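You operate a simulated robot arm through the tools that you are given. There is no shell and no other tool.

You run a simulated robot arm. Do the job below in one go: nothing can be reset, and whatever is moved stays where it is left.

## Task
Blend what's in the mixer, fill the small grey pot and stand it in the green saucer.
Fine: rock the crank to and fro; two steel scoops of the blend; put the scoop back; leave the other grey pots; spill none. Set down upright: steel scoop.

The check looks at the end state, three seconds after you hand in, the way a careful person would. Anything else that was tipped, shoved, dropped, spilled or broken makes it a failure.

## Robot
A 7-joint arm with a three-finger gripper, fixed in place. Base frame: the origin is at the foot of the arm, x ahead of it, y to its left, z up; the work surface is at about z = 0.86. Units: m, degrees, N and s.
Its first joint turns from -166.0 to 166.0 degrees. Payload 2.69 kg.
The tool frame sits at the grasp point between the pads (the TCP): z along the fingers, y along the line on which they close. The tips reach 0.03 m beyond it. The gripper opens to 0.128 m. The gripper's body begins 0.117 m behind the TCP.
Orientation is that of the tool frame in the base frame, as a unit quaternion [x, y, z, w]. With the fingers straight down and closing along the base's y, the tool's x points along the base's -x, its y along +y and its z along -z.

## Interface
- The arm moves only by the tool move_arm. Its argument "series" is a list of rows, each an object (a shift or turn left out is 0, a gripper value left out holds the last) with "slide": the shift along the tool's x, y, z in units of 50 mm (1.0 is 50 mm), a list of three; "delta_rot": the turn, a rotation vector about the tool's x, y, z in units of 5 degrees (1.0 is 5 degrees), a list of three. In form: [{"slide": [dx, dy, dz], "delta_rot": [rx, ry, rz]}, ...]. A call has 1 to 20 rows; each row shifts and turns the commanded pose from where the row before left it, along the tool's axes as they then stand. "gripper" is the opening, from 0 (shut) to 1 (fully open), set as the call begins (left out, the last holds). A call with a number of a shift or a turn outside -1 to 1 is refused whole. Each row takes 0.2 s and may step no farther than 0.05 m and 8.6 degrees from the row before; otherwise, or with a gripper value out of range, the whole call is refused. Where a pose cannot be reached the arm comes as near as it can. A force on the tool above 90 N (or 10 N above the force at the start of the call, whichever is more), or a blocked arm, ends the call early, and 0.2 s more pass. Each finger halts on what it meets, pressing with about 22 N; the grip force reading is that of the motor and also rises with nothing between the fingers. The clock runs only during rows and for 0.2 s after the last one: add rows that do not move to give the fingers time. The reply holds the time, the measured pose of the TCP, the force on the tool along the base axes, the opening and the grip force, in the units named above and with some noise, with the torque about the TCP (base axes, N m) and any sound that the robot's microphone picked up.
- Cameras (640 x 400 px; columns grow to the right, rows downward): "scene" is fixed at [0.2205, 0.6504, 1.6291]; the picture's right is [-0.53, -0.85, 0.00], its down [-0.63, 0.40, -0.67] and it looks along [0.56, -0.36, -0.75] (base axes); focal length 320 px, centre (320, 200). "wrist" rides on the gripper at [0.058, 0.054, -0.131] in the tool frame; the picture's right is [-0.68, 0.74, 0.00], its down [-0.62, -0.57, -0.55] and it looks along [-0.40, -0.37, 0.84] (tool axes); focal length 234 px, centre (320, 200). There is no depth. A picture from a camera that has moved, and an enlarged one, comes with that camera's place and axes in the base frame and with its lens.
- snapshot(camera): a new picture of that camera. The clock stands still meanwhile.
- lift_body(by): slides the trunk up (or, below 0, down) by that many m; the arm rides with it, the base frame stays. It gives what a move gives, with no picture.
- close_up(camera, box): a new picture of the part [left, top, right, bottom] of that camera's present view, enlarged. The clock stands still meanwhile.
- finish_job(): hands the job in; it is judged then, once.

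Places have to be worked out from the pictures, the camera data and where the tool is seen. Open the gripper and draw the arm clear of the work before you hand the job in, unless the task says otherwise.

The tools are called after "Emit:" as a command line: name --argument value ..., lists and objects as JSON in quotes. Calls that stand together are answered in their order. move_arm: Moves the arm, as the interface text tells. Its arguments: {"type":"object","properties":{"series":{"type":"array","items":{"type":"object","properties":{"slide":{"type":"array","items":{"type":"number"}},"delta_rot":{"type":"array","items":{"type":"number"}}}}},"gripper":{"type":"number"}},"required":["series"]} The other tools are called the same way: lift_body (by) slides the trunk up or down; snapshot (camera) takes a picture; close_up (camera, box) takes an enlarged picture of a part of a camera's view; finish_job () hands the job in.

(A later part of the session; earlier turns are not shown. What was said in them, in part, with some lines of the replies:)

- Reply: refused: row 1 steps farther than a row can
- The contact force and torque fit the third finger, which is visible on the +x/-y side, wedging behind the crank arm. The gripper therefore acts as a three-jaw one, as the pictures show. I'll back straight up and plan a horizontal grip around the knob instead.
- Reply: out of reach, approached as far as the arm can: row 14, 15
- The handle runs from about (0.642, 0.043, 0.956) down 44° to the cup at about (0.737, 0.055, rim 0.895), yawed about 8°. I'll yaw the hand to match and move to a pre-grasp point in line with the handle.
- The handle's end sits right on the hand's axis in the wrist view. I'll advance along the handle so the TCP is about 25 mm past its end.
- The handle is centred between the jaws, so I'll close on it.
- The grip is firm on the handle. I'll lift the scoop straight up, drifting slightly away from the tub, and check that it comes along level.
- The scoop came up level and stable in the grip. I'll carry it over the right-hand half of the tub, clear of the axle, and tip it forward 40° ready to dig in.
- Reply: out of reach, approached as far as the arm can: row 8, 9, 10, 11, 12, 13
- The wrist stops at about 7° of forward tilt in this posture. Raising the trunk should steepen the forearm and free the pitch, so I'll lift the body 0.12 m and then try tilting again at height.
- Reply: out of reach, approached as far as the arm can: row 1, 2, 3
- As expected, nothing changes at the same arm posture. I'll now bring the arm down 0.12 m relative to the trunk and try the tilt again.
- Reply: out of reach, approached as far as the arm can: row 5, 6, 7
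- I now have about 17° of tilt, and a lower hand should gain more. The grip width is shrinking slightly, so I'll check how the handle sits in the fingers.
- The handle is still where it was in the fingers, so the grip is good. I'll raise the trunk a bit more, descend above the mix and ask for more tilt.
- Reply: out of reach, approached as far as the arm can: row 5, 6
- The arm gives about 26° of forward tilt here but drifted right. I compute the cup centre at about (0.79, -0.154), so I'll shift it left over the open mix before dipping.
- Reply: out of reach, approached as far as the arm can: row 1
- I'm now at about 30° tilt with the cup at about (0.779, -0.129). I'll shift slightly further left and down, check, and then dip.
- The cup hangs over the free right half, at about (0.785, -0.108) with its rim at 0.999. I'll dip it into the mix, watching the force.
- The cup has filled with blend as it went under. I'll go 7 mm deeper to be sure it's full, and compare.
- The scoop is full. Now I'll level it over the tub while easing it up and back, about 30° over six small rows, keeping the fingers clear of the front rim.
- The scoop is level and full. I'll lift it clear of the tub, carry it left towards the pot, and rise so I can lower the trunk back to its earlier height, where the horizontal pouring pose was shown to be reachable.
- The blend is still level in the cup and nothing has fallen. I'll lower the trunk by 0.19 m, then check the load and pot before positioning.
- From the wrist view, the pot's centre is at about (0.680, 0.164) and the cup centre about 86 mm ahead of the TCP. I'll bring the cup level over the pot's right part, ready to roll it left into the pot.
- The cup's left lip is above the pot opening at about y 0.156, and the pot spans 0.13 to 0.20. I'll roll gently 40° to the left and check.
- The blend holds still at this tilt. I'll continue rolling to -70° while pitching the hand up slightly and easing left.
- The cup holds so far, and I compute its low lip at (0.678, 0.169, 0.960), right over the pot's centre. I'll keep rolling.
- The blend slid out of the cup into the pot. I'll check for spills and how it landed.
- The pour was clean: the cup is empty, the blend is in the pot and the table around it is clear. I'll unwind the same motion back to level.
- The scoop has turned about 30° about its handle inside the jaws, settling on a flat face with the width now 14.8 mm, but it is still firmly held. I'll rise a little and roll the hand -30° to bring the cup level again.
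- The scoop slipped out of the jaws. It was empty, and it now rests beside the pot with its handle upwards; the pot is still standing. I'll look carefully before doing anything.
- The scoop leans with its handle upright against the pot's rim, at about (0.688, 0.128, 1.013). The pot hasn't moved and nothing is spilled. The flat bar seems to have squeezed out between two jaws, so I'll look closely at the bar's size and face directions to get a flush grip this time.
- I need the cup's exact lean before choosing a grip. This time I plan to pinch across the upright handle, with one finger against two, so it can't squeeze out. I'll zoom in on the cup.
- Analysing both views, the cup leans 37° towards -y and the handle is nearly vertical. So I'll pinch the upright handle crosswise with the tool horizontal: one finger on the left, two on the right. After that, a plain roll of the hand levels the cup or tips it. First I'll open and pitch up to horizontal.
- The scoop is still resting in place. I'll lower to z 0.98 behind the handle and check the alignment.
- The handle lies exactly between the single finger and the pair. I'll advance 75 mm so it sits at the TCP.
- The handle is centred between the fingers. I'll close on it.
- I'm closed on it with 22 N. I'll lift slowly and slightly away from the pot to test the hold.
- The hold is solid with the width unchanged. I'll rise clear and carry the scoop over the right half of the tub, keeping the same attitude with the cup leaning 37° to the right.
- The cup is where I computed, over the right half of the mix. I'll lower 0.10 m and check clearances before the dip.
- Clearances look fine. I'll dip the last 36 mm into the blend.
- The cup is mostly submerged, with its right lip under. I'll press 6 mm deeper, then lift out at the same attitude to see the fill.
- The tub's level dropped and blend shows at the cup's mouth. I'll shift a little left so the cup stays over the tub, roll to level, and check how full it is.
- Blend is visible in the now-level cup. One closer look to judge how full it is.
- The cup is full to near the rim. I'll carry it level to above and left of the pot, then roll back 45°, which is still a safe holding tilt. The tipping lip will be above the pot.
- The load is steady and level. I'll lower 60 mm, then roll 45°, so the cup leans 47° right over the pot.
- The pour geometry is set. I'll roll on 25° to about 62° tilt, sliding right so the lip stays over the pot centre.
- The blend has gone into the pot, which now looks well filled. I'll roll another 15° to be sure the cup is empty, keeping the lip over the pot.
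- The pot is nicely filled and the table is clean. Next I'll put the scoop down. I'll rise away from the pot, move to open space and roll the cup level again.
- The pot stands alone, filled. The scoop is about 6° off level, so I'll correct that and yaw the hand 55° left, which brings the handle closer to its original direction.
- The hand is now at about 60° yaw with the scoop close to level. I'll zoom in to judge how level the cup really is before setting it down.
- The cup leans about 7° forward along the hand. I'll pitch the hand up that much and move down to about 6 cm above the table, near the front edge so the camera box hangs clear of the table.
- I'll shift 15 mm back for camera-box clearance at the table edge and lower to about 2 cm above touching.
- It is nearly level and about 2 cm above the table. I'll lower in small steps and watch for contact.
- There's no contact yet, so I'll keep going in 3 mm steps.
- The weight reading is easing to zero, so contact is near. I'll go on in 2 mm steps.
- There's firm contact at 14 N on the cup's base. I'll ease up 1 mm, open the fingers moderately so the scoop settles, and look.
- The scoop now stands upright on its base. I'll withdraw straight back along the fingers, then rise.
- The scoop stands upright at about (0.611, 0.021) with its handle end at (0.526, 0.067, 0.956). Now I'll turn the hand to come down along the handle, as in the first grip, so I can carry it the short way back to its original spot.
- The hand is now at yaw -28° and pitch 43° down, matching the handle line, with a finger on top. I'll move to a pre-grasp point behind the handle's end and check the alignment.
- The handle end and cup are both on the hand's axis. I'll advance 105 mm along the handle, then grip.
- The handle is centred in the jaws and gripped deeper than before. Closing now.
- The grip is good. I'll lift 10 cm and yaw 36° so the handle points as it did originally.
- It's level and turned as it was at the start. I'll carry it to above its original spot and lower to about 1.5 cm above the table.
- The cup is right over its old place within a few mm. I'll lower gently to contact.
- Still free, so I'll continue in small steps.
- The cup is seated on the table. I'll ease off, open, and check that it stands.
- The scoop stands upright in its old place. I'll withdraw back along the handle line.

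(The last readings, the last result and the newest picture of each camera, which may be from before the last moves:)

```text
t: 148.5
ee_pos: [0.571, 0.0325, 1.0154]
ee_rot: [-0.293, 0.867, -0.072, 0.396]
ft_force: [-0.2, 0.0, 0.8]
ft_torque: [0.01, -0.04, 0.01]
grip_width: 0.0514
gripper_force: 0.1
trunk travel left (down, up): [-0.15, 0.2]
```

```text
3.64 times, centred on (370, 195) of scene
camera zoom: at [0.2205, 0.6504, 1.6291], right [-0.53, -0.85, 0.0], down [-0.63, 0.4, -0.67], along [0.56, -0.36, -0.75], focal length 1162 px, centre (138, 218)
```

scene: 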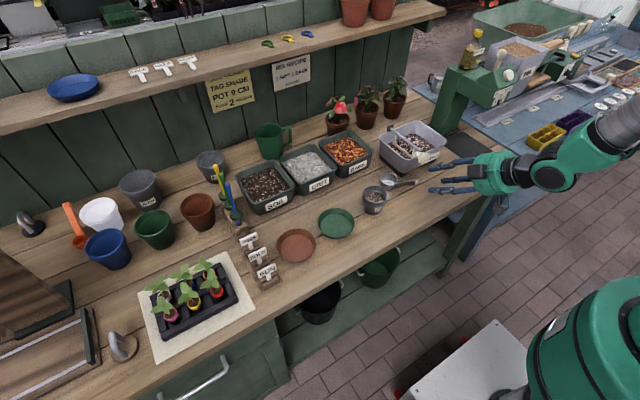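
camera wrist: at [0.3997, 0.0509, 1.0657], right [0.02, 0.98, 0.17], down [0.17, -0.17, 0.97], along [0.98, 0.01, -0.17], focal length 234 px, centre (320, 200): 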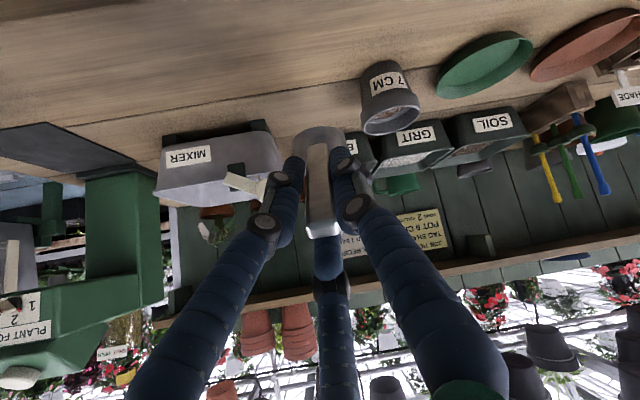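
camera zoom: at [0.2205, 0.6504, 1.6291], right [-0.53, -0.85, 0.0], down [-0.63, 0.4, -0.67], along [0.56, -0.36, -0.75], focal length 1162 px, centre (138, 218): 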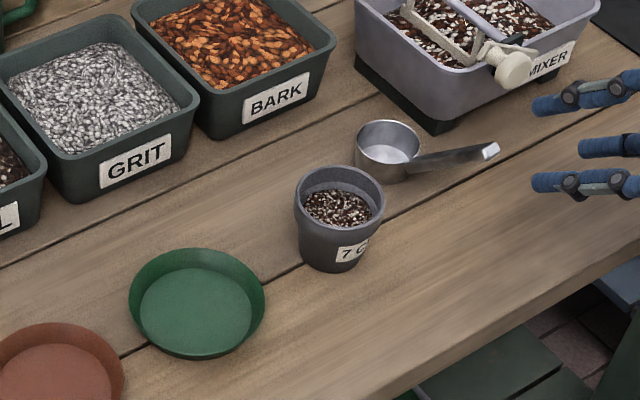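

All is tidy: the scoop is back, the pot is filled and the saucer is free. Now I'll rise towards the pot and turn the tool to point straight down, ready to take the pot around its collar with the three fingers.

Emit:
move_arm --series '[{"slide": [-0.71, 0.2, -0.171]}, {"slide": [-0.71, 0.2, -0.171]}, {"slide": [-0.71, 0.2, -0.171]}, {"slide": [-0.71, 0.2, -0.171]}, {"delta_rot": [0, 0, 1]}, {"delta_rot": [0, 0, 1]}, {"delta_rot": [0, 0, 1]}, {"delta_rot": [0, 0, 1]}, {"delta_rot": [0, 0, 1]}, {"delta_rot": [0, 0, 1]}, {"delta_rot": [0, 1, 0]}, {"delta_rot": [0, 1, 0]}, {"delta_rot": [0, 1, 0]}, {"delta_rot": [0, 1, 0]}, {"delta_rot": [0, 1, 0]}, {"delta_rot": [0, 1, 0]}, {"delta_rot": [0, 1, 0]}, {"delta_rot": [0, 1, 0]}, {"delta_rot": [0, 1, 0]}, {"slide": [0, 0, 0]}]' --gripper 0.8

Emit:
snapshot --camera "wrist"

```text
t: 152.7
ee_pos: [0.6045, 0.1339, 1.1073]
ee_rot: [-0.058, 0.978, 0.001, 0.198]
ft_force: [0.0, -0.3, 0.1]
ft_torque: [0.01, 0.0, -0.01]
grip_width: 0.1024
gripper_force: 0.0
out of reach, approached as far as the arm can: row 14, 16, 17, 18, 19
trunk travel left (down, up): [-0.15, 0.2]
```

```text
taken
camera wrist: at [0.4944, 0.1779, 1.206], right [0.54, 0.81, 0.25], down [0.42, -0.51, 0.76], along [0.74, -0.3, -0.61], focal length 234 px, centre (320, 200)
```

wrist: 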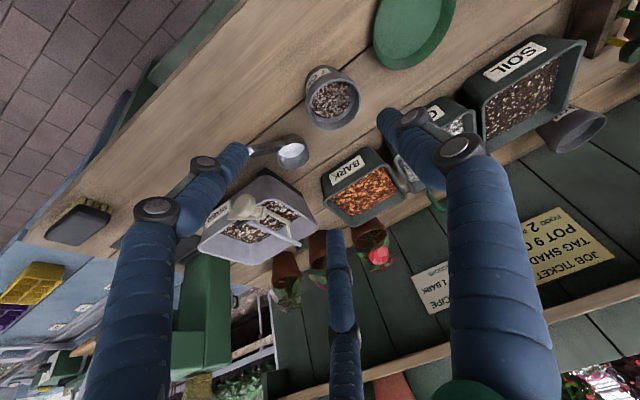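

The wrist stops at 67° down in this posture. I'll use the same trick as before: raise the trunk, then lower the arm relative to it, and ask for the rest of the pitch.

Emit:
lift_body --by 0.19

Emit:
move_arm --series '[{"slide": [0, 0, 0]}, {"slide": [0.3, 0, 0.72]}, {"slide": [0.3, 0, 0.72]}, {"slide": [0.3, 0, 0.72]}, {"slide": [0.3, 0, 0.72]}, {"delta_rot": [0, 1, 0]}, {"delta_rot": [0, 1, 0]}, {"delta_rot": [0, 1, 0]}, {"slide": [0, 0, 0]}]'

Emit:
snapshot --camera "wrist"

```text
t: 154.7
ee_pos: [0.6044, 0.1343, 1.2971]
ee_rot: [-0.058, 0.979, 0.002, 0.198]
ft_force: [-0.3, 0.5, -0.3]
ft_torque: [-0.02, 0.03, -0.01]
grip_width: 0.1026
gripper_force: 0.0
trunk travel left (down, up): [-0.34, 0.01]
```

```text
t: 156.7
ee_pos: [0.6084, 0.1243, 1.1436]
ee_rot: [-0.055, 0.993, -0.016, 0.103]
ft_force: [-0.1, 0.4, 0.5]
ft_torque: [0.04, -0.04, 0.03]
grip_width: 0.1026
gripper_force: 0.0
out of reach, approached as far as the arm can: row 7
trunk travel left (down, up): [-0.34, 0.01]
```

```text
taken
camera wrist: at [0.5191, 0.1745, 1.2589], right [0.58, 0.81, 0.11], down [0.54, -0.48, 0.69], along [0.6, -0.34, -0.72], focal length 234 px, centre (320, 200)
```

wrist: 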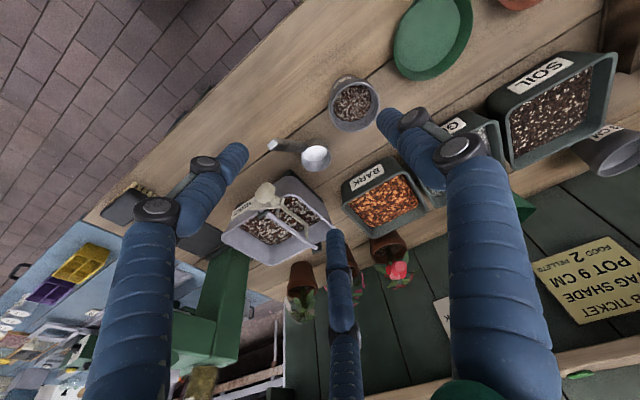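

Now only 12° off vertical. I'll continue down towards the pot's top, at a safe height, and finish the pitch.

Emit:
move_arm --series '[{"slide": [-0.229, 0.229, 0.65]}, {"slide": [-0.229, 0.229, 0.65]}, {"slide": [-0.229, 0.229, 0.65]}, {"delta_rot": [0, 0.8, 0]}, {"delta_rot": [0, 0.8, 0]}, {"delta_rot": [0, 0.8, 0]}, {"slide": [0, 0, 0]}, {"slide": [0, 0, 0]}]'

Emit:
snapshot --camera "wrist"

Emit:
close_up --camera "scene" --box '[320, 110, 460, 230]'

```text
t: 158.5
ee_pos: [0.6595, 0.1623, 1.0523]
ee_rot: [-0.053, 0.996, -0.02, 0.069]
ft_force: [1.4, 0.5, 0.3]
ft_torque: [0.02, 0.01, 0.01]
grip_width: 0.1027
gripper_force: 0.1
out of reach, approached as far as the arm can: row 5, 6
trunk travel left (down, up): [-0.34, 0.01]
```

```text
taken
camera wrist: at [0.5779, 0.2132, 1.1736], right [0.59, 0.81, 0.06], down [0.59, -0.48, 0.65], along [0.55, -0.35, -0.76], focal length 234 px, centre (320, 200)
```

wrist: 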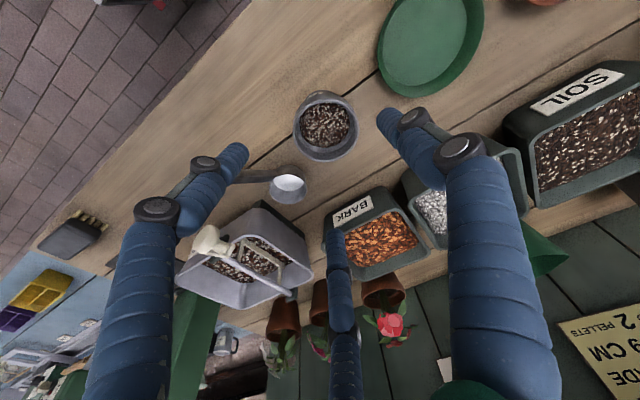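

```text
3.33 times, centred on (390, 170) of scene
camera zoom: at [0.2205, 0.6504, 1.6291], right [-0.53, -0.85, 0.0], down [-0.63, 0.4, -0.67], along [0.56, -0.36, -0.75], focal length 1065 px, centre (87, 300)
```

zoom: 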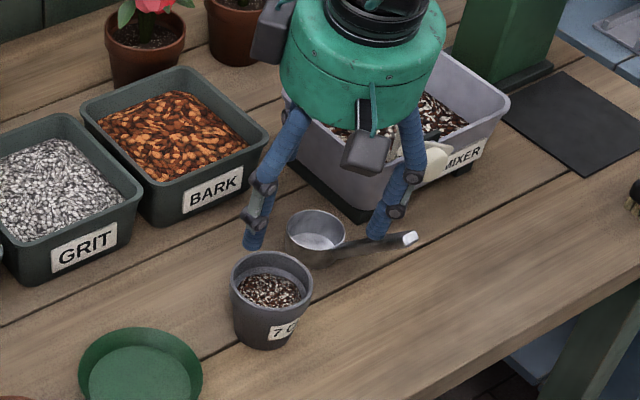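

I'm now 8° off vertical. I'll lower further, with the tips just above the pot's rim, and finish straightening.

Emit:
move_arm --series '[{"slide": [-0.09, 0.032, 0.62]}, {"slide": [-0.09, 0.032, 0.62]}, {"delta_rot": [0, 0.8, 0]}, {"delta_rot": [0, 0.8, 0]}, {"slide": [0, 0, 0]}, {"slide": [0, 0, 0]}]'

Emit:
snapshot --camera "wrist"

Emit:
close_up --camera "scene" --box '[320, 110, 460, 230]'

```text
t: 159.9
ee_pos: [0.6753, 0.1628, 0.9925]
ee_rot: [-0.053, 0.996, -0.02, 0.07]
ft_force: [0.1, 0.3, 1.5]
ft_torque: [0.04, -0.01, -0.02]
grip_width: 0.1023
gripper_force: 0.0
out of reach, approached as far as the arm can: row 3, 4
trunk travel left (down, up): [-0.34, 0.01]
```

```text
taken
camera wrist: at [0.5939, 0.2145, 1.1142], right [0.59, 0.81, 0.06], down [0.59, -0.48, 0.65], along [0.55, -0.35, -0.76], focal length 234 px, centre (320, 200)
```

wrist: 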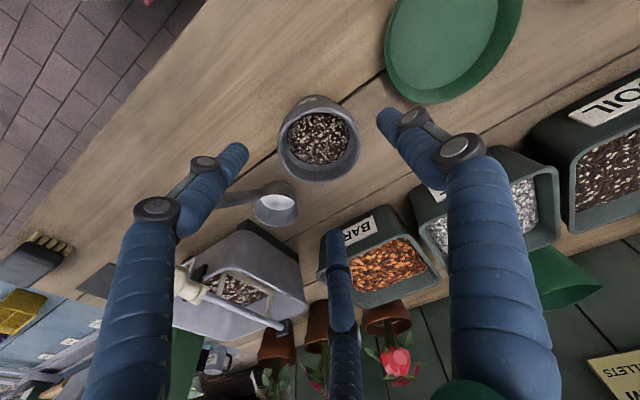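

```text
3.33 times, centred on (390, 170) of scene
camera zoom: at [0.2205, 0.6504, 1.6291], right [-0.53, -0.85, 0.0], down [-0.63, 0.4, -0.67], along [0.56, -0.36, -0.75], focal length 1065 px, centre (87, 300)
```

zoom: 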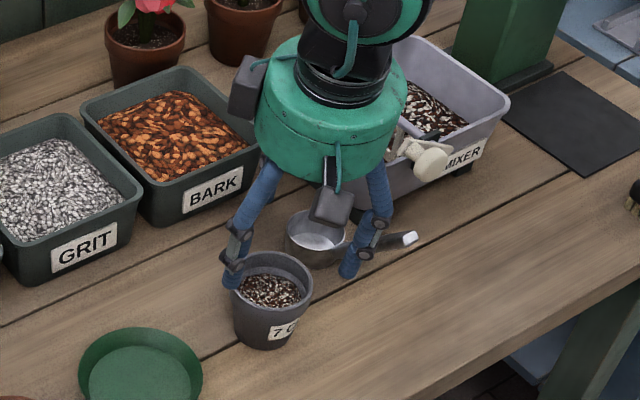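

The straightening stalls at 8°. I suspect a wrist joint limit tied to the roll, so I'll raise slightly, roll the hand by -30° and try the remaining pitch. The three jaws are symmetric, so the roll itself doesn't matter.

Emit:
move_arm --series '[{"slide": [0.1, 0, -0.7]}, {"delta_rot": [0, 0, -1]}, {"delta_rot": [0, 0, -1]}, {"delta_rot": [0, 0, -1]}, {"delta_rot": [0, 0, -1]}, {"delta_rot": [0, 0, -1]}, {"delta_rot": [0, 0, -1]}, {"delta_rot": [-0.4, 0.69, 0]}, {"delta_rot": [-0.4, 0.69, 0]}, {"slide": [0, 0, 0]}]'

```text
t: 162.1
ee_pos: [0.6409, 0.1697, 1.0061]
ee_rot: [-0.31, 0.948, -0.038, 0.063]
ft_force: [0.1, 0.1, -0.7]
ft_torque: [-0.02, 0.0, 0.01]
grip_width: 0.1026
gripper_force: 0.1
out of reach, approached as far as the arm can: row 6, 7, 8, 9
trunk travel left (down, up): [-0.34, 0.01]
```

That direction is worse. I'll rise and roll the other way, then try again.

Emit:
move_arm --series '[{"slide": [0, 0, -0.8]}, {"delta_rot": [0, 0, 1]}, {"delta_rot": [0, 0, 1]}, {"delta_rot": [0, 0, 1]}, {"delta_rot": [0, 0, 1]}, {"delta_rot": [0, 0, 1]}, {"delta_rot": [0, 0, 1]}, {"delta_rot": [0, 0, 1]}, {"delta_rot": [0, 0, 1]}, {"delta_rot": [0, 0, 1]}, {"slide": [0, 0, 0]}]'

Emit:
move_arm --series '[{"delta_rot": [0.2, 0.77, 0]}, {"delta_rot": [0.2, 0.77, 0]}, {"slide": [0, 0, 0]}]'

```text
t: 164.5
ee_pos: [0.62, 0.1682, 1.0319]
ee_rot: [0.078, 0.994, -0.011, 0.072]
ft_force: [0.2, 0.1, 0.3]
ft_torque: [0.0, 0.0, 0.01]
grip_width: 0.1026
gripper_force: 0.0
out of reach, approached as far as the arm can: row 1
trunk travel left (down, up): [-0.34, 0.01]
```

```text
t: 165.3
ee_pos: [0.6114, 0.1653, 1.0243]
ee_rot: [0.079, 0.996, -0.019, 0.041]
ft_force: [-0.3, -0.2, 0.5]
ft_torque: [0.0, -0.02, -0.02]
grip_width: 0.1024
gripper_force: 0.0
out of reach, approached as far as the arm can: row 1, 2
trunk travel left (down, up): [-0.34, 0.01]
```

Better: only 5° off vertical now. I'll roll further the same way and pitch again.

Emit:
move_arm --series '[{"delta_rot": [0, 0, 1]}, {"delta_rot": [0, 0, 1]}, {"delta_rot": [0, 0, 1]}, {"delta_rot": [0, 0, 1]}, {"delta_rot": [0, 0, 1]}, {"delta_rot": [0, 0, 1]}, {"delta_rot": [0.57, 0.57, 0]}, {"delta_rot": [0.3, 0.3, 0]}, {"slide": [0, 0, 0]}]'

Emit:
snapshot --camera "scene"

```text
t: 167.3
ee_pos: [0.6122, 0.1658, 1.0232]
ee_rot: [0.333, 0.942, -0.007, 0.044]
ft_force: [0.2, 0.0, 0.4]
ft_torque: [0.0, 0.0, 0.02]
grip_width: 0.1022
gripper_force: 0.1
out of reach, approached as far as the arm can: row 7
trunk travel left (down, up): [-0.34, 0.01]
```

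```text
taken
```

scene: 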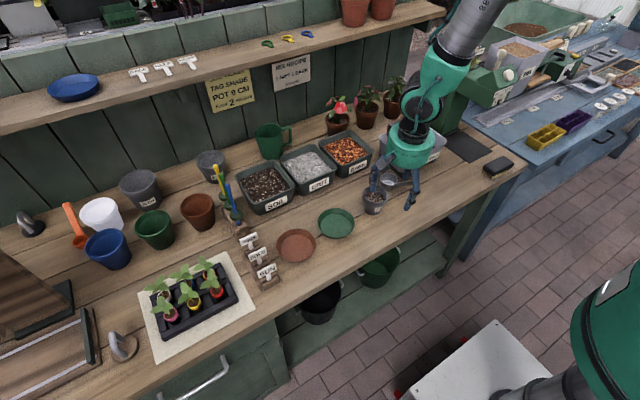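

It holds at 5° off vertical. I'll move over the pot at this attitude, still above its rim, and see whether it keeps.

Emit:
move_arm --series '[{"slide": [-0.484, 0.395, 0.25]}, {"slide": [-0.484, 0.395, 0.25]}, {"slide": [0, 0, 0]}]'

Emit:
snapshot --camera "wrist"

Emit:
close_up --camera "scene" --box '[330, 130, 450, 230]'

```text
t: 168.1
ee_pos: [0.6311, 0.1604, 0.9963]
ee_rot: [0.334, 0.942, -0.021, 0.036]
ft_force: [0.3, 0.9, 1.0]
ft_torque: [0.01, -0.07, 0.04]
grip_width: 0.1023
gripper_force: 0.0
out of reach, approached as far as the arm can: row 1, 2
trunk travel left (down, up): [-0.34, 0.01]
```

```text
taken
camera wrist: at [0.6116, 0.248, 1.1218], right [0.99, 0.15, 0.04], down [0.09, -0.79, 0.61], along [0.12, -0.59, -0.79], focal length 234 px, centre (320, 200)
```

wrist: 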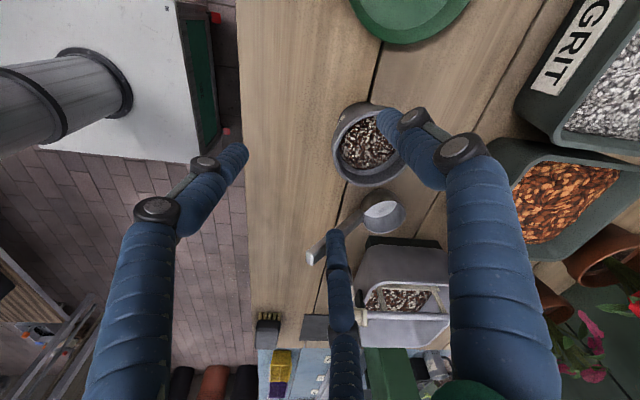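

```text
4.00 times, centred on (390, 180) of scene
camera zoom: at [0.2205, 0.6504, 1.6291], right [-0.53, -0.85, 0.0], down [-0.63, 0.4, -0.67], along [0.56, -0.36, -0.75], focal length 1278 px, centre (40, 280)
```

zoom: 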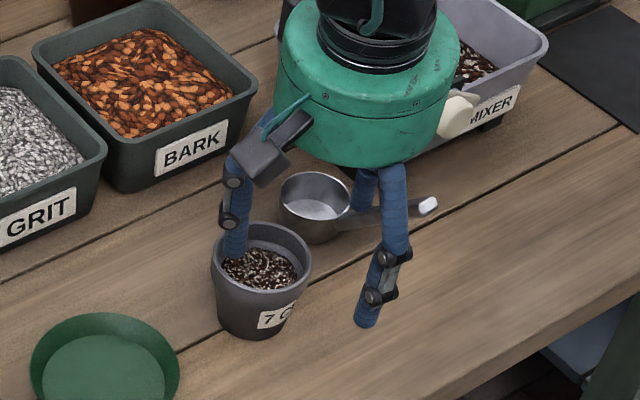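

In this arm posture a fully vertical tool only reaches x≈0.63. A small 8–9° forward lean is fine for holding the pot's collar, so I'll rise a bit, lean the tool forward 4° and move over the pot.

Emit:
move_arm --series '[{"slide": [-0.05, -0.01, -0.5], "delta_rot": [-0.5, -0.62, 0.05]}, {"slide": [-0.332, 0.321, 0.022]}, {"slide": [-0.332, 0.321, 0.022]}, {"slide": [0, 0, 0]}]'

Emit:
snapshot --camera "wrist"

Emit:
close_up --camera "scene" --box '[330, 130, 450, 230]'

```text
t: 169.1
ee_pos: [0.678, 0.1642, 1.0245]
ee_rot: [0.334, 0.941, -0.004, 0.062]
ft_force: [-0.8, 0.3, -0.5]
ft_torque: [0.02, 0.0, 0.01]
grip_width: 0.1022
gripper_force: 0.0
trunk travel left (down, up): [-0.34, 0.01]
```

```text
taken
camera wrist: at [0.652, 0.2485, 1.1498], right [0.98, 0.15, 0.1], down [0.06, -0.8, 0.6], along [0.17, -0.58, -0.79], focal length 234 px, centre (320, 200)
```

wrist: 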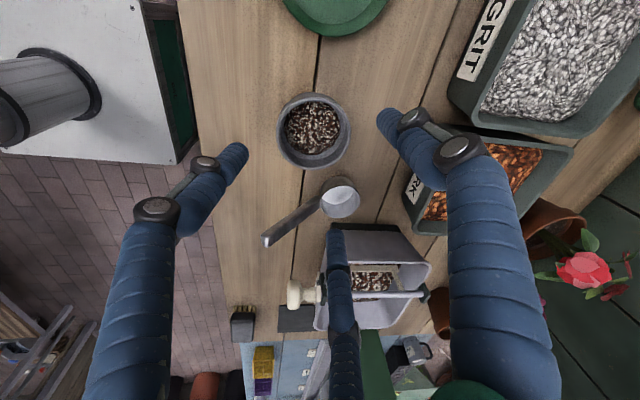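

```text
4.00 times, centred on (390, 180) of scene
camera zoom: at [0.2205, 0.6504, 1.6291], right [-0.53, -0.85, 0.0], down [-0.63, 0.4, -0.67], along [0.56, -0.36, -0.75], focal length 1278 px, centre (40, 280)
```

zoom: 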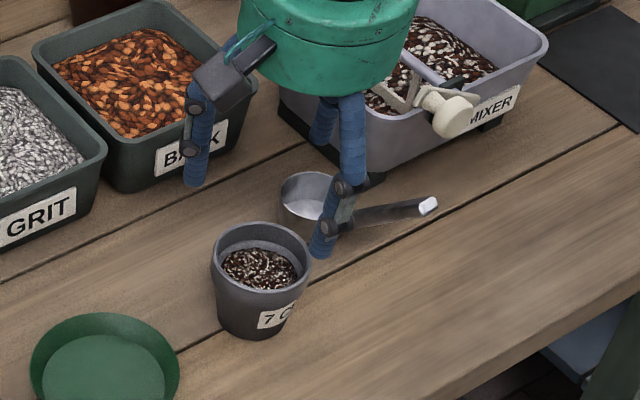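

I'm centred over the pot within a few mm, at 7° lean. I'll descend until the tips are level with the rim and check clearance around it.

Emit:
move_arm --series '[{"slide": [0.049, -0.003, 0.416]}, {"slide": [0.049, -0.003, 0.416]}, {"slide": [0.049, -0.003, 0.416]}, {"slide": [0, 0, 0]}]'

Emit:
snapshot --camera "wrist"

Emit:
close_up --camera "scene" --box '[340, 140, 440, 230]'

```text
t: 170.1
ee_pos: [0.6793, 0.1669, 0.9611]
ee_rot: [0.335, 0.94, -0.005, 0.06]
ft_force: [0.0, -1.0, 0.2]
ft_torque: [0.02, 0.02, -0.03]
grip_width: 0.1023
gripper_force: 0.0
trunk travel left (down, up): [-0.34, 0.01]
```

```text
taken
camera wrist: at [0.6546, 0.251, 1.0866], right [0.98, 0.15, 0.1], down [0.06, -0.8, 0.6], along [0.17, -0.58, -0.8], focal length 234 px, centre (320, 200)
```

wrist: 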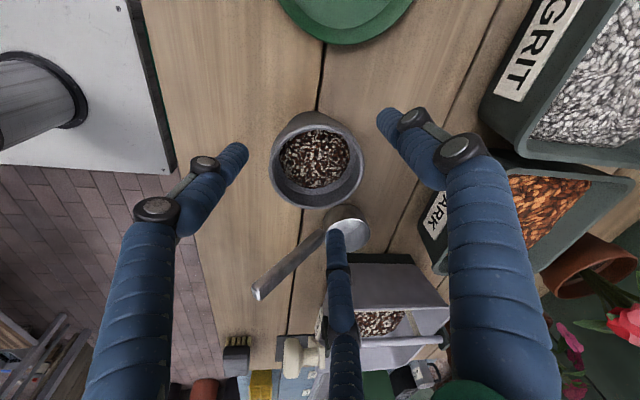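

```text
4.44 times, centred on (390, 185) of scene
camera zoom: at [0.2205, 0.6504, 1.6291], right [-0.53, -0.85, 0.0], down [-0.63, 0.4, -0.67], along [0.56, -0.36, -0.75], focal length 1420 px, centre (9, 267)
```

zoom: 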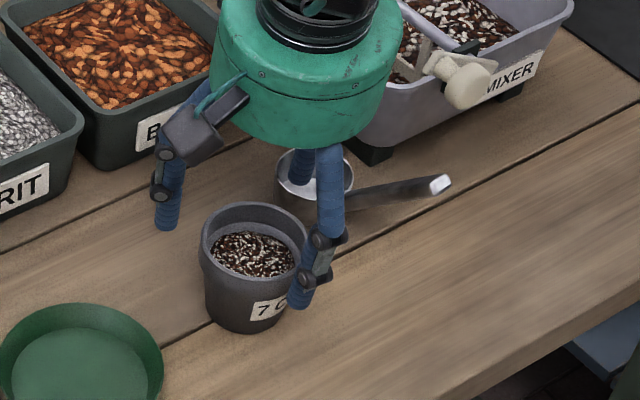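

The pot is centred among the three tips, and the finger near the scoop has about 25 mm clearance. I'll lower the last 4 cm around the collar and close gently.

Emit:
move_arm --series '[{"slide": [0.049, -0.003, 0.4]}, {"slide": [0.049, -0.003, 0.4]}, {"slide": [0, 0, 0]}]'

Emit:
close_up --camera "scene" --box '[340, 140, 440, 230]'

Emit:
snapshot --camera "wrist"

```text
t: 170.9
ee_pos: [0.6798, 0.1652, 0.9195]
ee_rot: [0.334, 0.941, -0.004, 0.061]
ft_force: [-0.5, -0.3, 0.6]
ft_torque: [0.02, 0.0, -0.03]
grip_width: 0.1025
gripper_force: 0.1
trunk travel left (down, up): [-0.34, 0.01]
```

```text
4.44 times, centred on (390, 185) of scene
camera zoom: at [0.2205, 0.6504, 1.6291], right [-0.53, -0.85, 0.0], down [-0.63, 0.4, -0.67], along [0.56, -0.36, -0.75], focal length 1420 px, centre (9, 267)
```

zoom: 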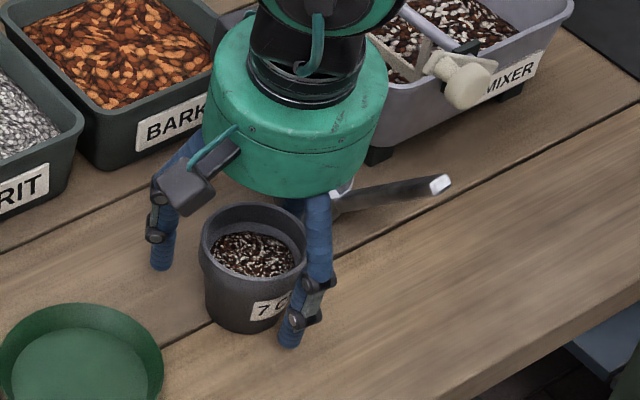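

```text
taken
camera wrist: at [0.6549, 0.2509, 1.0464], right [0.98, 0.15, 0.1], down [0.06, -0.8, 0.6], along [0.17, -0.58, -0.8], focal length 234 px, centre (320, 200)
```

wrist: 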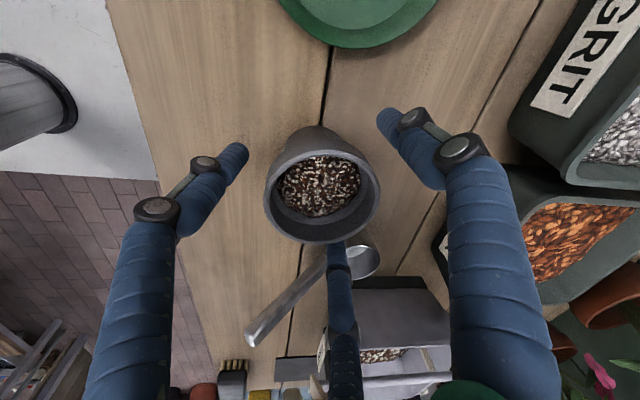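

All three fingers surround the collar with nothing touched. I'll close on the pot.

Emit:
move_arm --series '[{"slide": [0, 0, 0]}, {"slide": [0, 0, 0]}, {"slide": [0, 0, 0]}, {"slide": [0, 0, 0]}]' --gripper 0.45

Emit:
close_up --camera "scene" --box '[340, 140, 440, 230]'

Emit:
snapshot --camera "wrist"

```text
t: 171.9
ee_pos: [0.6803, 0.1653, 0.9197]
ee_rot: [0.334, 0.94, -0.004, 0.061]
ft_force: [-0.8, 0.7, 2.7]
ft_torque: [0.19, 0.09, 0.03]
grip_width: 0.0716
gripper_force: 22.0
trunk travel left (down, up): [-0.34, 0.01]
```

```text
4.44 times, centred on (390, 185) of scene
camera zoom: at [0.2205, 0.6504, 1.6291], right [-0.53, -0.85, 0.0], down [-0.63, 0.4, -0.67], along [0.56, -0.36, -0.75], focal length 1420 px, centre (9, 267)
```

zoom: 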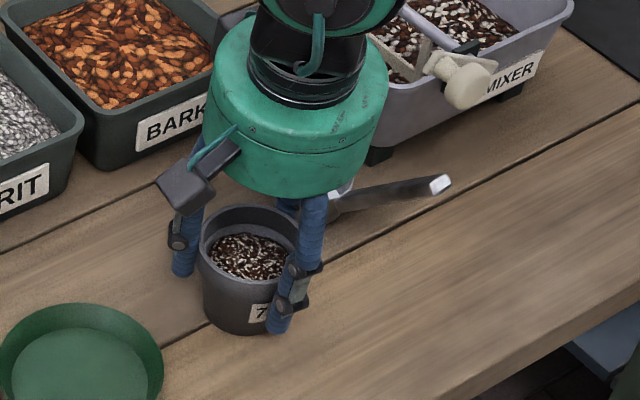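

```text
taken
camera wrist: at [0.6546, 0.2509, 1.0466], right [0.98, 0.15, 0.1], down [0.06, -0.8, 0.6], along [0.17, -0.58, -0.8], focal length 234 px, centre (320, 200)
```

wrist: 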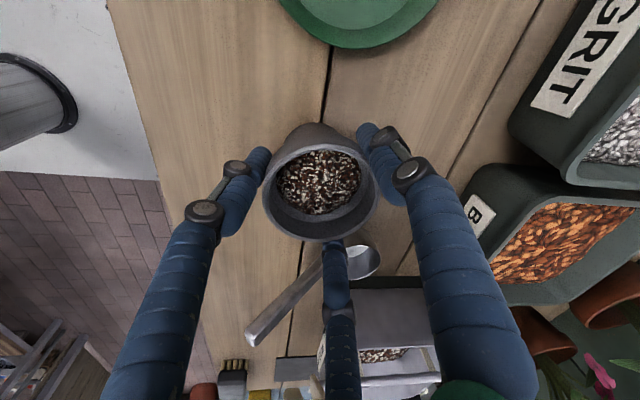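

The pot is gripped at 71.6 mm with 22 N. I'll lift it slowly by 5 cm and check that it hangs upright.

Emit:
move_arm --series '[{"slide": [-0.03, 0.0085, -0.25]}, {"slide": [-0.03, 0.0085, -0.25]}, {"slide": [-0.03, 0.0085, -0.25]}, {"slide": [-0.03, 0.0085, -0.25]}, {"slide": [0, 0, 0]}]'

Emit:
close_up --camera "scene" --box '[340, 130, 440, 230]'

Emit:
snapshot --camera "wrist"

```text
t: 173.1
ee_pos: [0.679, 0.1651, 0.9711]
ee_rot: [0.335, 0.94, -0.003, 0.06]
ft_force: [-0.5, -1.1, -1.4]
ft_torque: [-0.02, 0.0, -0.01]
grip_width: 0.0715
gripper_force: 22.2
trunk travel left (down, up): [-0.34, 0.01]
```

```text
4.00 times, centred on (390, 180) of scene
camera zoom: at [0.2205, 0.6504, 1.6291], right [-0.53, -0.85, 0.0], down [-0.63, 0.4, -0.67], along [0.56, -0.36, -0.75], focal length 1278 px, centre (40, 280)
```

zoom: 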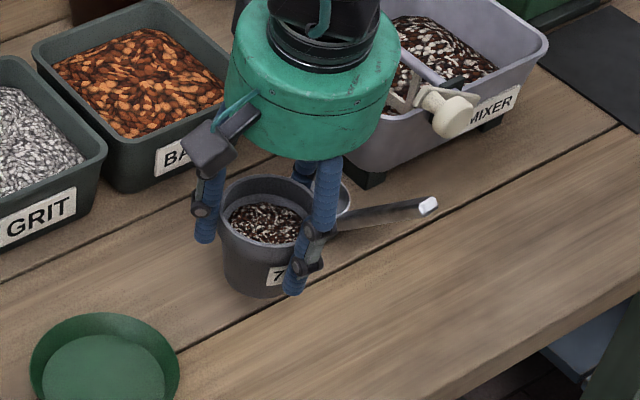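

```text
taken
camera wrist: at [0.6542, 0.2497, 1.0975], right [0.98, 0.15, 0.1], down [0.06, -0.8, 0.6], along [0.17, -0.58, -0.8], focal length 234 px, centre (320, 200)
```

wrist: 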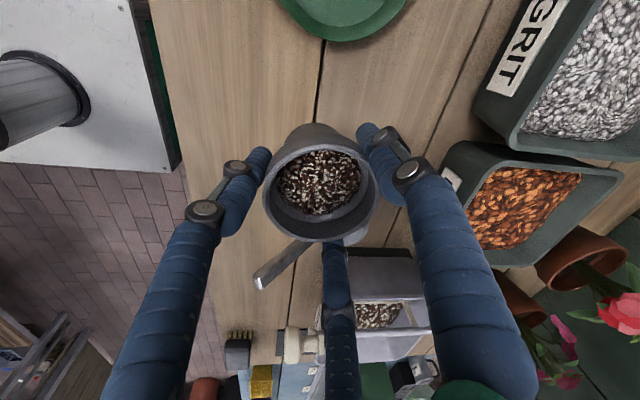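

The pot hangs upright and steady. I'll carry it smoothly left to above the green saucer.

Emit:
move_arm --series '[{"slide": [0.15, 0.2, -0.011]}, {"slide": [0.272, 0.362, -0.02]}, {"slide": [0.272, 0.362, -0.02]}, {"slide": [0.272, 0.362, -0.02]}, {"slide": [0.272, 0.362, -0.02]}, {"slide": [0.25, 0.33, -0.018]}, {"slide": [0.14, 0.19, -0.01]}, {"slide": [0, 0, 0]}]'

Emit:
snapshot --camera "wrist"

Emit:
close_up --camera "scene" --box '[290, 150, 390, 250]'

```text
t: 174.9
ee_pos: [0.6845, 0.3019, 0.9725]
ee_rot: [0.334, 0.94, -0.005, 0.06]
ft_force: [0.4, -0.4, -1.3]
ft_torque: [0.01, -0.04, -0.03]
grip_width: 0.0715
gripper_force: 22.2
trunk travel left (down, up): [-0.34, 0.01]
```

```text
taken
camera wrist: at [0.6594, 0.3868, 1.0971], right [0.98, 0.15, 0.1], down [0.06, -0.8, 0.6], along [0.17, -0.58, -0.8], focal length 234 px, centre (320, 200)
```

wrist: 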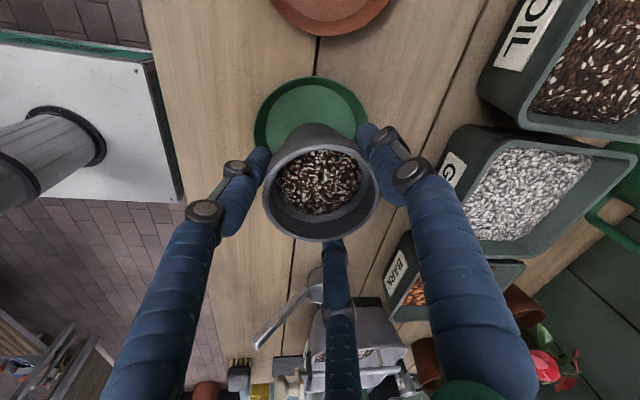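

```text
4.00 times, centred on (340, 200) of scene
camera zoom: at [0.2205, 0.6504, 1.6291], right [-0.53, -0.85, 0.0], down [-0.63, 0.4, -0.67], along [0.56, -0.36, -0.75], focal length 1278 px, centre (240, 200)
```

zoom: 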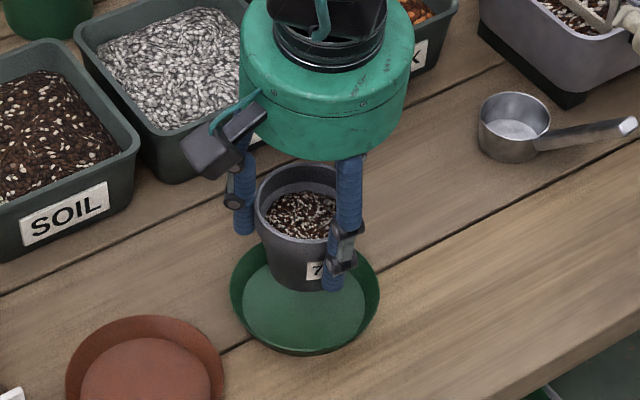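

Checking both views, the pot is centred over the saucer's floor at about (0.684, 0.3015). I'll lower 35 mm, then creep down.

Emit:
move_arm --series '[{"slide": [0.028, -0.008, 0.232]}, {"slide": [0.028, -0.008, 0.232]}, {"slide": [0.028, -0.008, 0.232]}, {"slide": [0, 0, 0]}]'

Emit:
close_up --camera "scene" --box '[300, 170, 380, 240]'

Emit:
move_arm --series '[{"slide": [0.007, -0.002, 0.06]}, {"slide": [0, 0, 0]}]'

Emit:
move_arm --series '[{"slide": [0.007, -0.002, 0.06]}, {"slide": [0, 0, 0]}]'

```text
t: 175.9
ee_pos: [0.6839, 0.302, 0.9356]
ee_rot: [0.335, 0.94, -0.004, 0.061]
ft_force: [0.4, -0.2, -1.0]
ft_torque: [0.01, 0.04, -0.02]
grip_width: 0.0716
gripper_force: 22.2
trunk travel left (down, up): [-0.34, 0.01]
```

```text
5.71 times, centred on (340, 205) of scene
camera zoom: at [0.2205, 0.6504, 1.6291], right [-0.53, -0.85, 0.0], down [-0.63, 0.4, -0.67], along [0.56, -0.36, -0.75], focal length 1826 px, centre (206, 171)
```

zoom: 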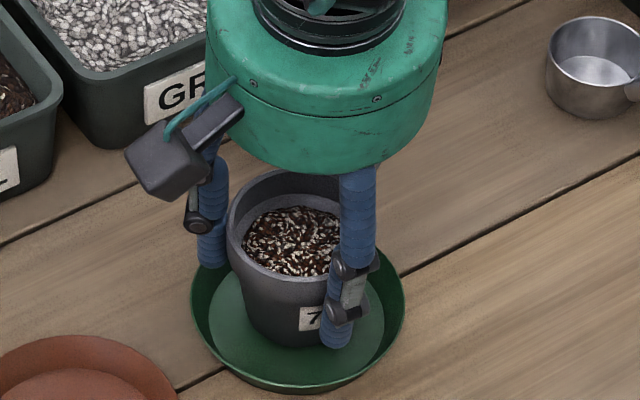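

```text
t: 176.5
ee_pos: [0.6847, 0.3022, 0.9323]
ee_rot: [0.335, 0.94, -0.005, 0.061]
ft_force: [-0.5, 0.5, -1.3]
ft_torque: [-0.01, 0.03, 0.0]
grip_width: 0.0713
gripper_force: 22.4
trunk travel left (down, up): [-0.34, 0.01]
```

```text
t: 177.1
ee_pos: [0.6835, 0.3025, 0.9306]
ee_rot: [0.335, 0.941, -0.004, 0.059]
ft_force: [-0.2, 0.2, -1.0]
ft_torque: [0.0, 0.03, -0.01]
grip_width: 0.0718
gripper_force: 21.8
trunk travel left (down, up): [-0.34, 0.01]
```

It sits well within the saucer's floor and is still free. I'll continue in small steps.

Emit:
move_arm --series '[{"slide": [0.006, -0.002, 0.05]}, {"slide": [0, 0, 0]}]'

Emit:
move_arm --series '[{"slide": [0.005, -0.0015, 0.04]}, {"slide": [0, 0, 0]}]'

Emit:
close_up --camera "scene" --box '[300, 170, 380, 240]'

```text
t: 177.7
ee_pos: [0.6843, 0.3021, 0.9285]
ee_rot: [0.335, 0.94, -0.003, 0.06]
ft_force: [-0.6, -0.3, -0.2]
ft_torque: [0.0, 0.01, 0.03]
grip_width: 0.0712
gripper_force: 22.3
trunk travel left (down, up): [-0.34, 0.01]
```

```text
t: 178.3
ee_pos: [0.6844, 0.3024, 0.926]
ee_rot: [0.335, 0.94, -0.003, 0.06]
ft_force: [-0.1, 1.0, -1.0]
ft_torque: [0.03, 0.03, -0.02]
grip_width: 0.0714
gripper_force: 21.7
trunk travel left (down, up): [-0.34, 0.01]
```

```text
5.71 times, centred on (340, 205) of scene
camera zoom: at [0.2205, 0.6504, 1.6291], right [-0.53, -0.85, 0.0], down [-0.63, 0.4, -0.67], along [0.56, -0.36, -0.75], focal length 1826 px, centre (206, 171)
```

zoom: 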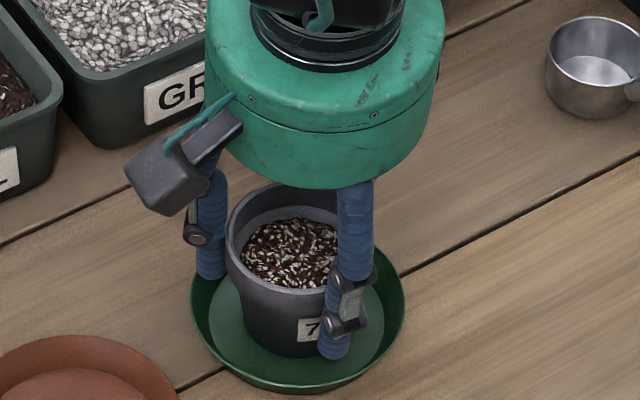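

Still no load. I'll continue with 2 mm steps until there's a gentle contact.

Emit:
move_arm --series '[{"slide": [0.005, -0.0015, 0.04]}, {"slide": [0, 0, 0]}]'

Emit:
move_arm --series '[{"slide": [0.004, -0.001, 0.03]}, {"slide": [0, 0, 0]}]'

```text
t: 178.9
ee_pos: [0.6846, 0.3027, 0.9253]
ee_rot: [0.335, 0.94, -0.005, 0.06]
ft_force: [0.0, 0.5, 1.2]
ft_torque: [0.08, 0.02, -0.04]
grip_width: 0.0713
gripper_force: 22.2
trunk travel left (down, up): [-0.34, 0.01]
```

```text
t: 179.5
ee_pos: [0.6843, 0.3003, 0.923]
ee_rot: [0.334, 0.94, -0.003, 0.061]
ft_force: [1.2, -1.4, 13.1]
ft_torque: [0.12, -0.06, -0.07]
grip_width: 0.0716
gripper_force: 21.4
trunk travel left (down, up): [-0.34, 0.01]
```

Flat contact at 13 N with little torque, so the pot is standing in the saucer. I'll ease off and open just a few millimetres so as not to touch the saucer's rim.

Emit:
move_arm --series '[{"slide": [-0.003, 0.001, -0.03]}, {"slide": [0, 0, 0]}]'

Emit:
move_arm --series '[{"slide": [0, 0, 0]}, {"slide": [0, 0, 0]}, {"slide": [0, 0, 0]}]' --gripper 0.65

Emit:
close_up --camera "scene" --box '[300, 170, 380, 240]'

Emit:
snapshot --camera "wrist"

```text
t: 180.1
ee_pos: [0.6833, 0.3002, 0.9239]
ee_rot: [0.334, 0.941, -0.004, 0.06]
ft_force: [0.5, 0.6, 5.2]
ft_torque: [0.18, 0.04, -0.06]
grip_width: 0.0716
gripper_force: 21.9
trunk travel left (down, up): [-0.34, 0.01]
```

```text
t: 180.9
ee_pos: [0.6842, 0.3012, 0.9243]
ee_rot: [0.335, 0.94, -0.004, 0.06]
ft_force: [0.0, 0.1, -1.1]
ft_torque: [0.03, 0.01, 0.01]
grip_width: 0.0831
gripper_force: 0.1
trunk travel left (down, up): [-0.34, 0.01]
```

```text
5.71 times, centred on (340, 205) of scene
camera zoom: at [0.2205, 0.6504, 1.6291], right [-0.53, -0.85, 0.0], down [-0.63, 0.4, -0.67], along [0.56, -0.36, -0.75], focal length 1826 px, centre (206, 171)
```

zoom: 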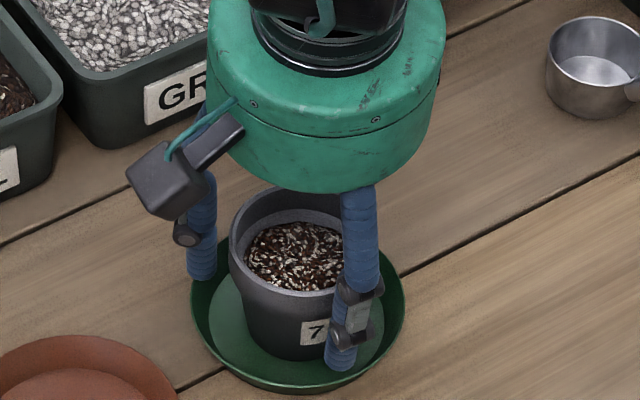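

```text
taken
camera wrist: at [0.6582, 0.3867, 1.0501], right [0.98, 0.15, 0.1], down [0.06, -0.8, 0.6], along [0.17, -0.58, -0.8], focal length 234 px, centre (320, 200)
```

wrist: 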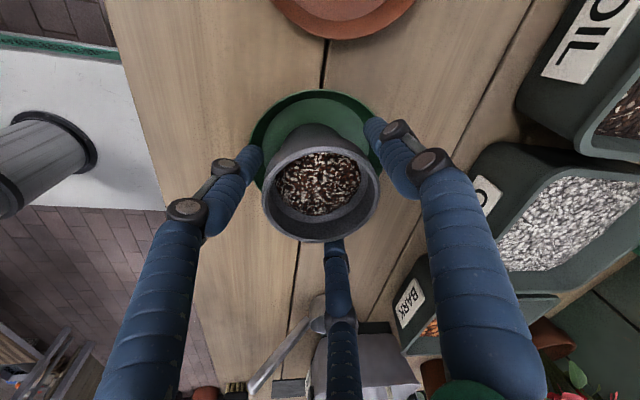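

The pot stands in the saucer. I'll draw the fingers back along their own axis.

Emit:
move_arm --series '[{"slide": [0, 0, -0.3]}, {"slide": [0, 0, -0.4]}, {"slide": [0, 0, -0.6]}, {"slide": [0, 0, -0.7]}, {"slide": [0, 0, 0]}]'

Emit:
close_up --camera "scene" --box '[300, 160, 400, 240]'

Emit:
snapshot --camera "wrist"

```text
t: 182.1
ee_pos: [0.6652, 0.3022, 1.0173]
ee_rot: [0.335, 0.94, -0.005, 0.062]
ft_force: [-0.1, 0.1, -1.3]
ft_torque: [-0.01, -0.06, -0.02]
grip_width: 0.0834
gripper_force: 0.1
out of reach, approached as far as the arm can: row 4
trunk travel left (down, up): [-0.34, 0.01]
```

```text
5.00 times, centred on (350, 200) of scene
camera zoom: at [0.2205, 0.6504, 1.6291], right [-0.53, -0.85, 0.0], down [-0.63, 0.4, -0.67], along [0.56, -0.36, -0.75], focal length 1598 px, centre (170, 200)
```

zoom: 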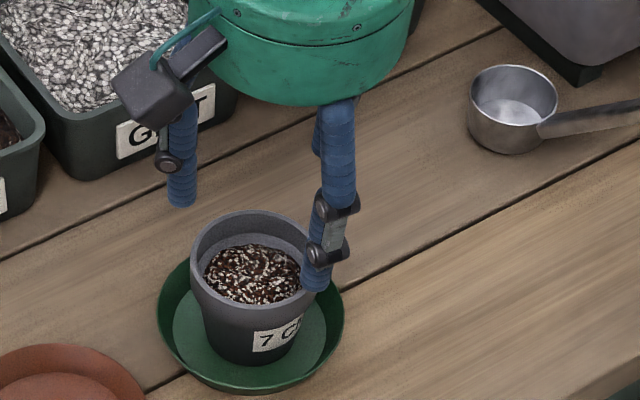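

```text
taken
camera wrist: at [0.6401, 0.3883, 1.1438], right [0.98, 0.15, 0.11], down [0.05, -0.8, 0.6], along [0.17, -0.58, -0.79], focal length 234 px, centre (320, 200)
```

wrist: 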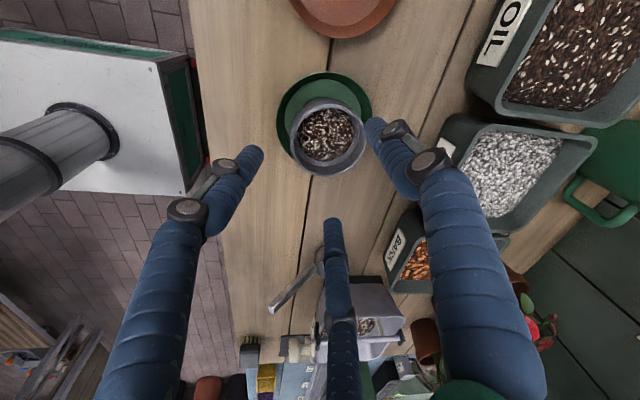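

The pot is upright in the green saucer with the fingers clear. I'll pull the hand back towards the robot and open fully.

Emit:
move_arm --series '[{"slide": [0.472, -0.654, -0.24]}, {"slide": [0.472, -0.654, -0.24]}, {"slide": [0.472, -0.654, -0.24]}, {"slide": [0.472, -0.654, -0.24]}, {"slide": [0.472, -0.654, -0.24]}, {"slide": [0, 0, -0.8]}, {"slide": [0, 0, -0.8]}, {"slide": [0, 0, 0]}]'

Emit:
snapshot --camera "scene"

Emit:
close_up --camera "scene" --box '[300, 120, 460, 250]'

```text
t: 183.9
ee_pos: [0.4586, 0.2557, 1.1375]
ee_rot: [0.335, 0.94, -0.004, 0.061]
ft_force: [1.2, 0.3, 0.1]
ft_torque: [0.03, -0.07, 0.04]
grip_width: 0.0831
gripper_force: 0.0
trunk travel left (down, up): [-0.34, 0.01]
```

```text
taken
```

scene: 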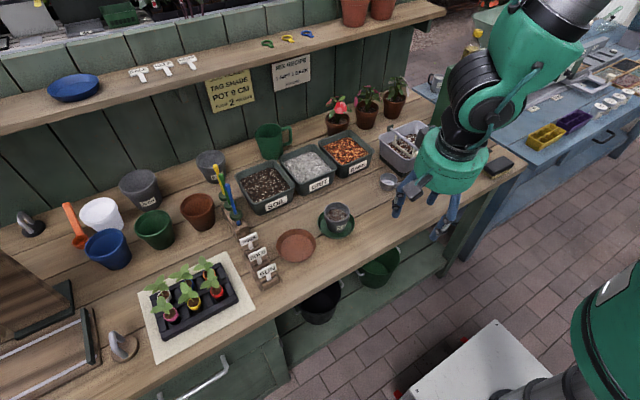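

```text
3.08 times, centred on (380, 185) of scene
camera zoom: at [0.2205, 0.6504, 1.6291], right [-0.53, -0.85, 0.0], down [-0.63, 0.4, -0.67], along [0.56, -0.36, -0.75], focal length 983 px, centre (135, 246)
```

zoom: 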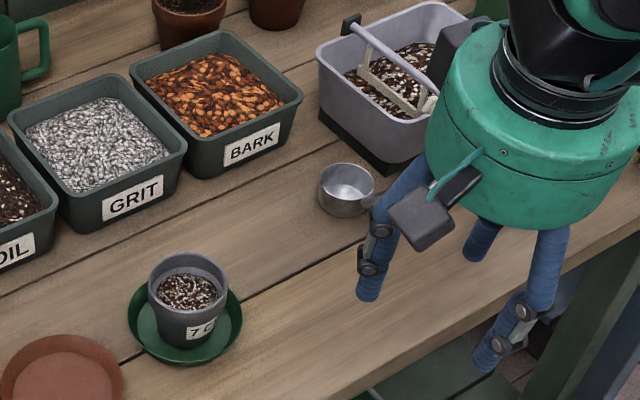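

The pot stands in the saucer and nothing else has changed. I'll open the gripper fully, swing the hand aside to the right and check the scoop and mixer one last time.

Emit:
move_arm --series '[{"slide": [-0.42, -0.694, -0.054]}, {"slide": [-0.42, -0.694, -0.054]}, {"slide": [-0.42, -0.694, -0.054]}, {"slide": [-0.42, -0.694, -0.054]}, {"slide": [0, 0, 0]}, {"slide": [0, 0, 0]}]' --gripper 1

Emit:
snapshot --camera "scene"

Emit:
snapshot --camera "wrist"

Emit:
close_up --camera "scene" --box '[300, 120, 460, 250]'

```text
t: 185.3
ee_pos: [0.4341, 0.098, 1.1513]
ee_rot: [0.334, 0.941, -0.004, 0.06]
ft_force: [-0.4, 0.0, 0.0]
ft_torque: [-0.07, 0.0, 0.03]
grip_width: 0.1279
gripper_force: 0.0
trunk travel left (down, up): [-0.34, 0.01]
```

```text
taken
```

scene: 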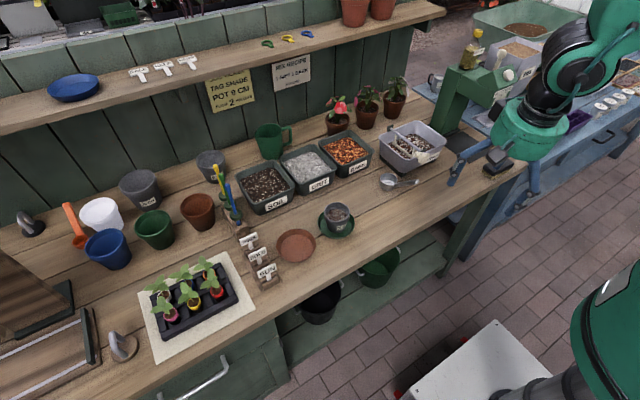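

```text
taken
camera wrist: at [0.4084, 0.1831, 1.2782], right [0.98, 0.15, 0.1], down [0.06, -0.8, 0.6], along [0.17, -0.58, -0.8], focal length 234 px, centre (320, 200)
```

wrist: 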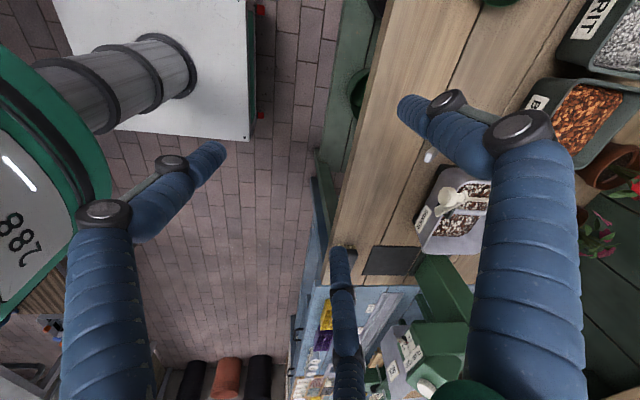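

```text
3.08 times, centred on (380, 185) of scene
camera zoom: at [0.2205, 0.6504, 1.6291], right [-0.53, -0.85, 0.0], down [-0.63, 0.4, -0.67], along [0.56, -0.36, -0.75], focal length 983 px, centre (135, 246)
```

zoom: 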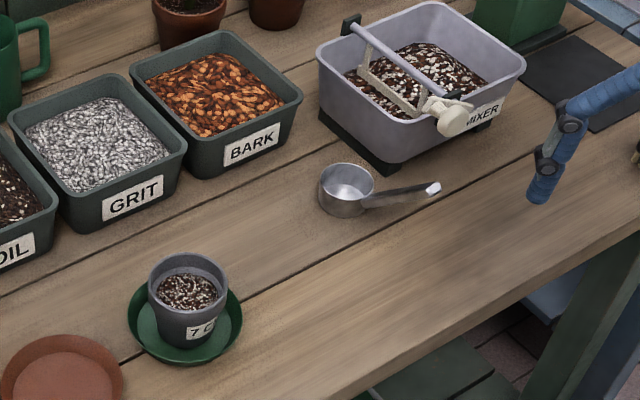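

Everything is in place. I'll take one last close look at the table for any stray crumbs before handing in.

Emit:
close_up --camera "scene" --box '[360, 120, 450, 220]'

Emit:
close_up --camera "scene" --box '[305, 180, 385, 250]'

```text
4.00 times, centred on (405, 170) of scene
camera zoom: at [0.2205, 0.6504, 1.6291], right [-0.53, -0.85, 0.0], down [-0.63, 0.4, -0.67], along [0.56, -0.36, -0.75], focal length 1278 px, centre (-20, 320)
```

zoom: 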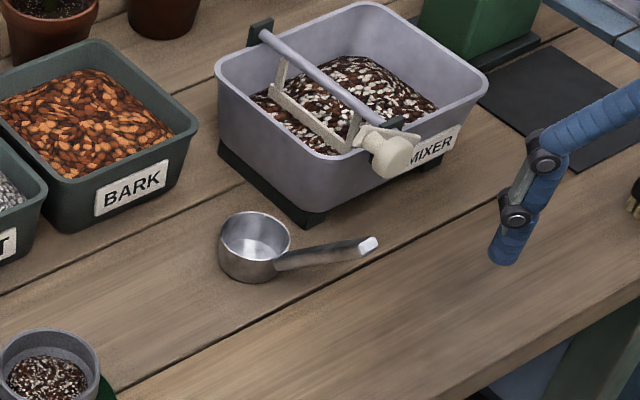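

```text
5.71 times, centred on (345, 215) of scene
camera zoom: at [0.2205, 0.6504, 1.6291], right [-0.53, -0.85, 0.0], down [-0.63, 0.4, -0.67], along [0.56, -0.36, -0.75], focal length 1826 px, centre (177, 114)
```

zoom: 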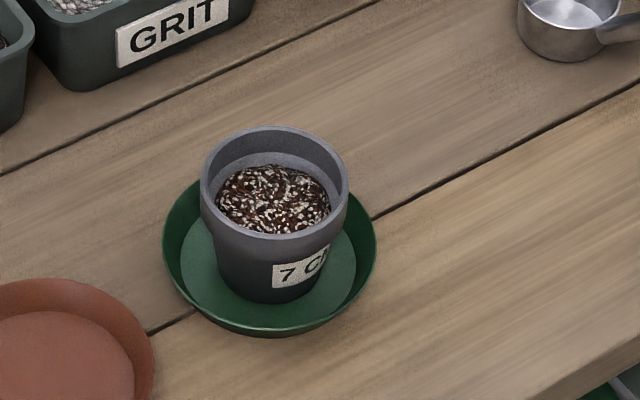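

The table is clean, the filled pot stands upright in the green saucer, and the steel scoop is upright in its place. The gripper is open and clear, so I'm handing in.

Emit:
finish_job

```text
The job is handed in.
```

The job is handed in. The mixer is blended, the small grey 7 cm pot holds two steel scoops of the blend, and it stands upright in the green saucer. The steel scoop is back upright in its original spot, within a few millimetres. I saw nothing spilled on the table, and the other grey pots were not touched.

- **Dropped scoop:** after the first pour, the empty scoop slipped out of the gripper and came to rest against the pot. The pot didn't move and nothing spilled. I picked the scoop up again, took the second scoop with it, and set it down once near the table's front edge before returning it.
- **Crank turned while backing out:** my first attempt to take the crank knob from above caught the crank arm and turned it slightly. The tub itself did not move.
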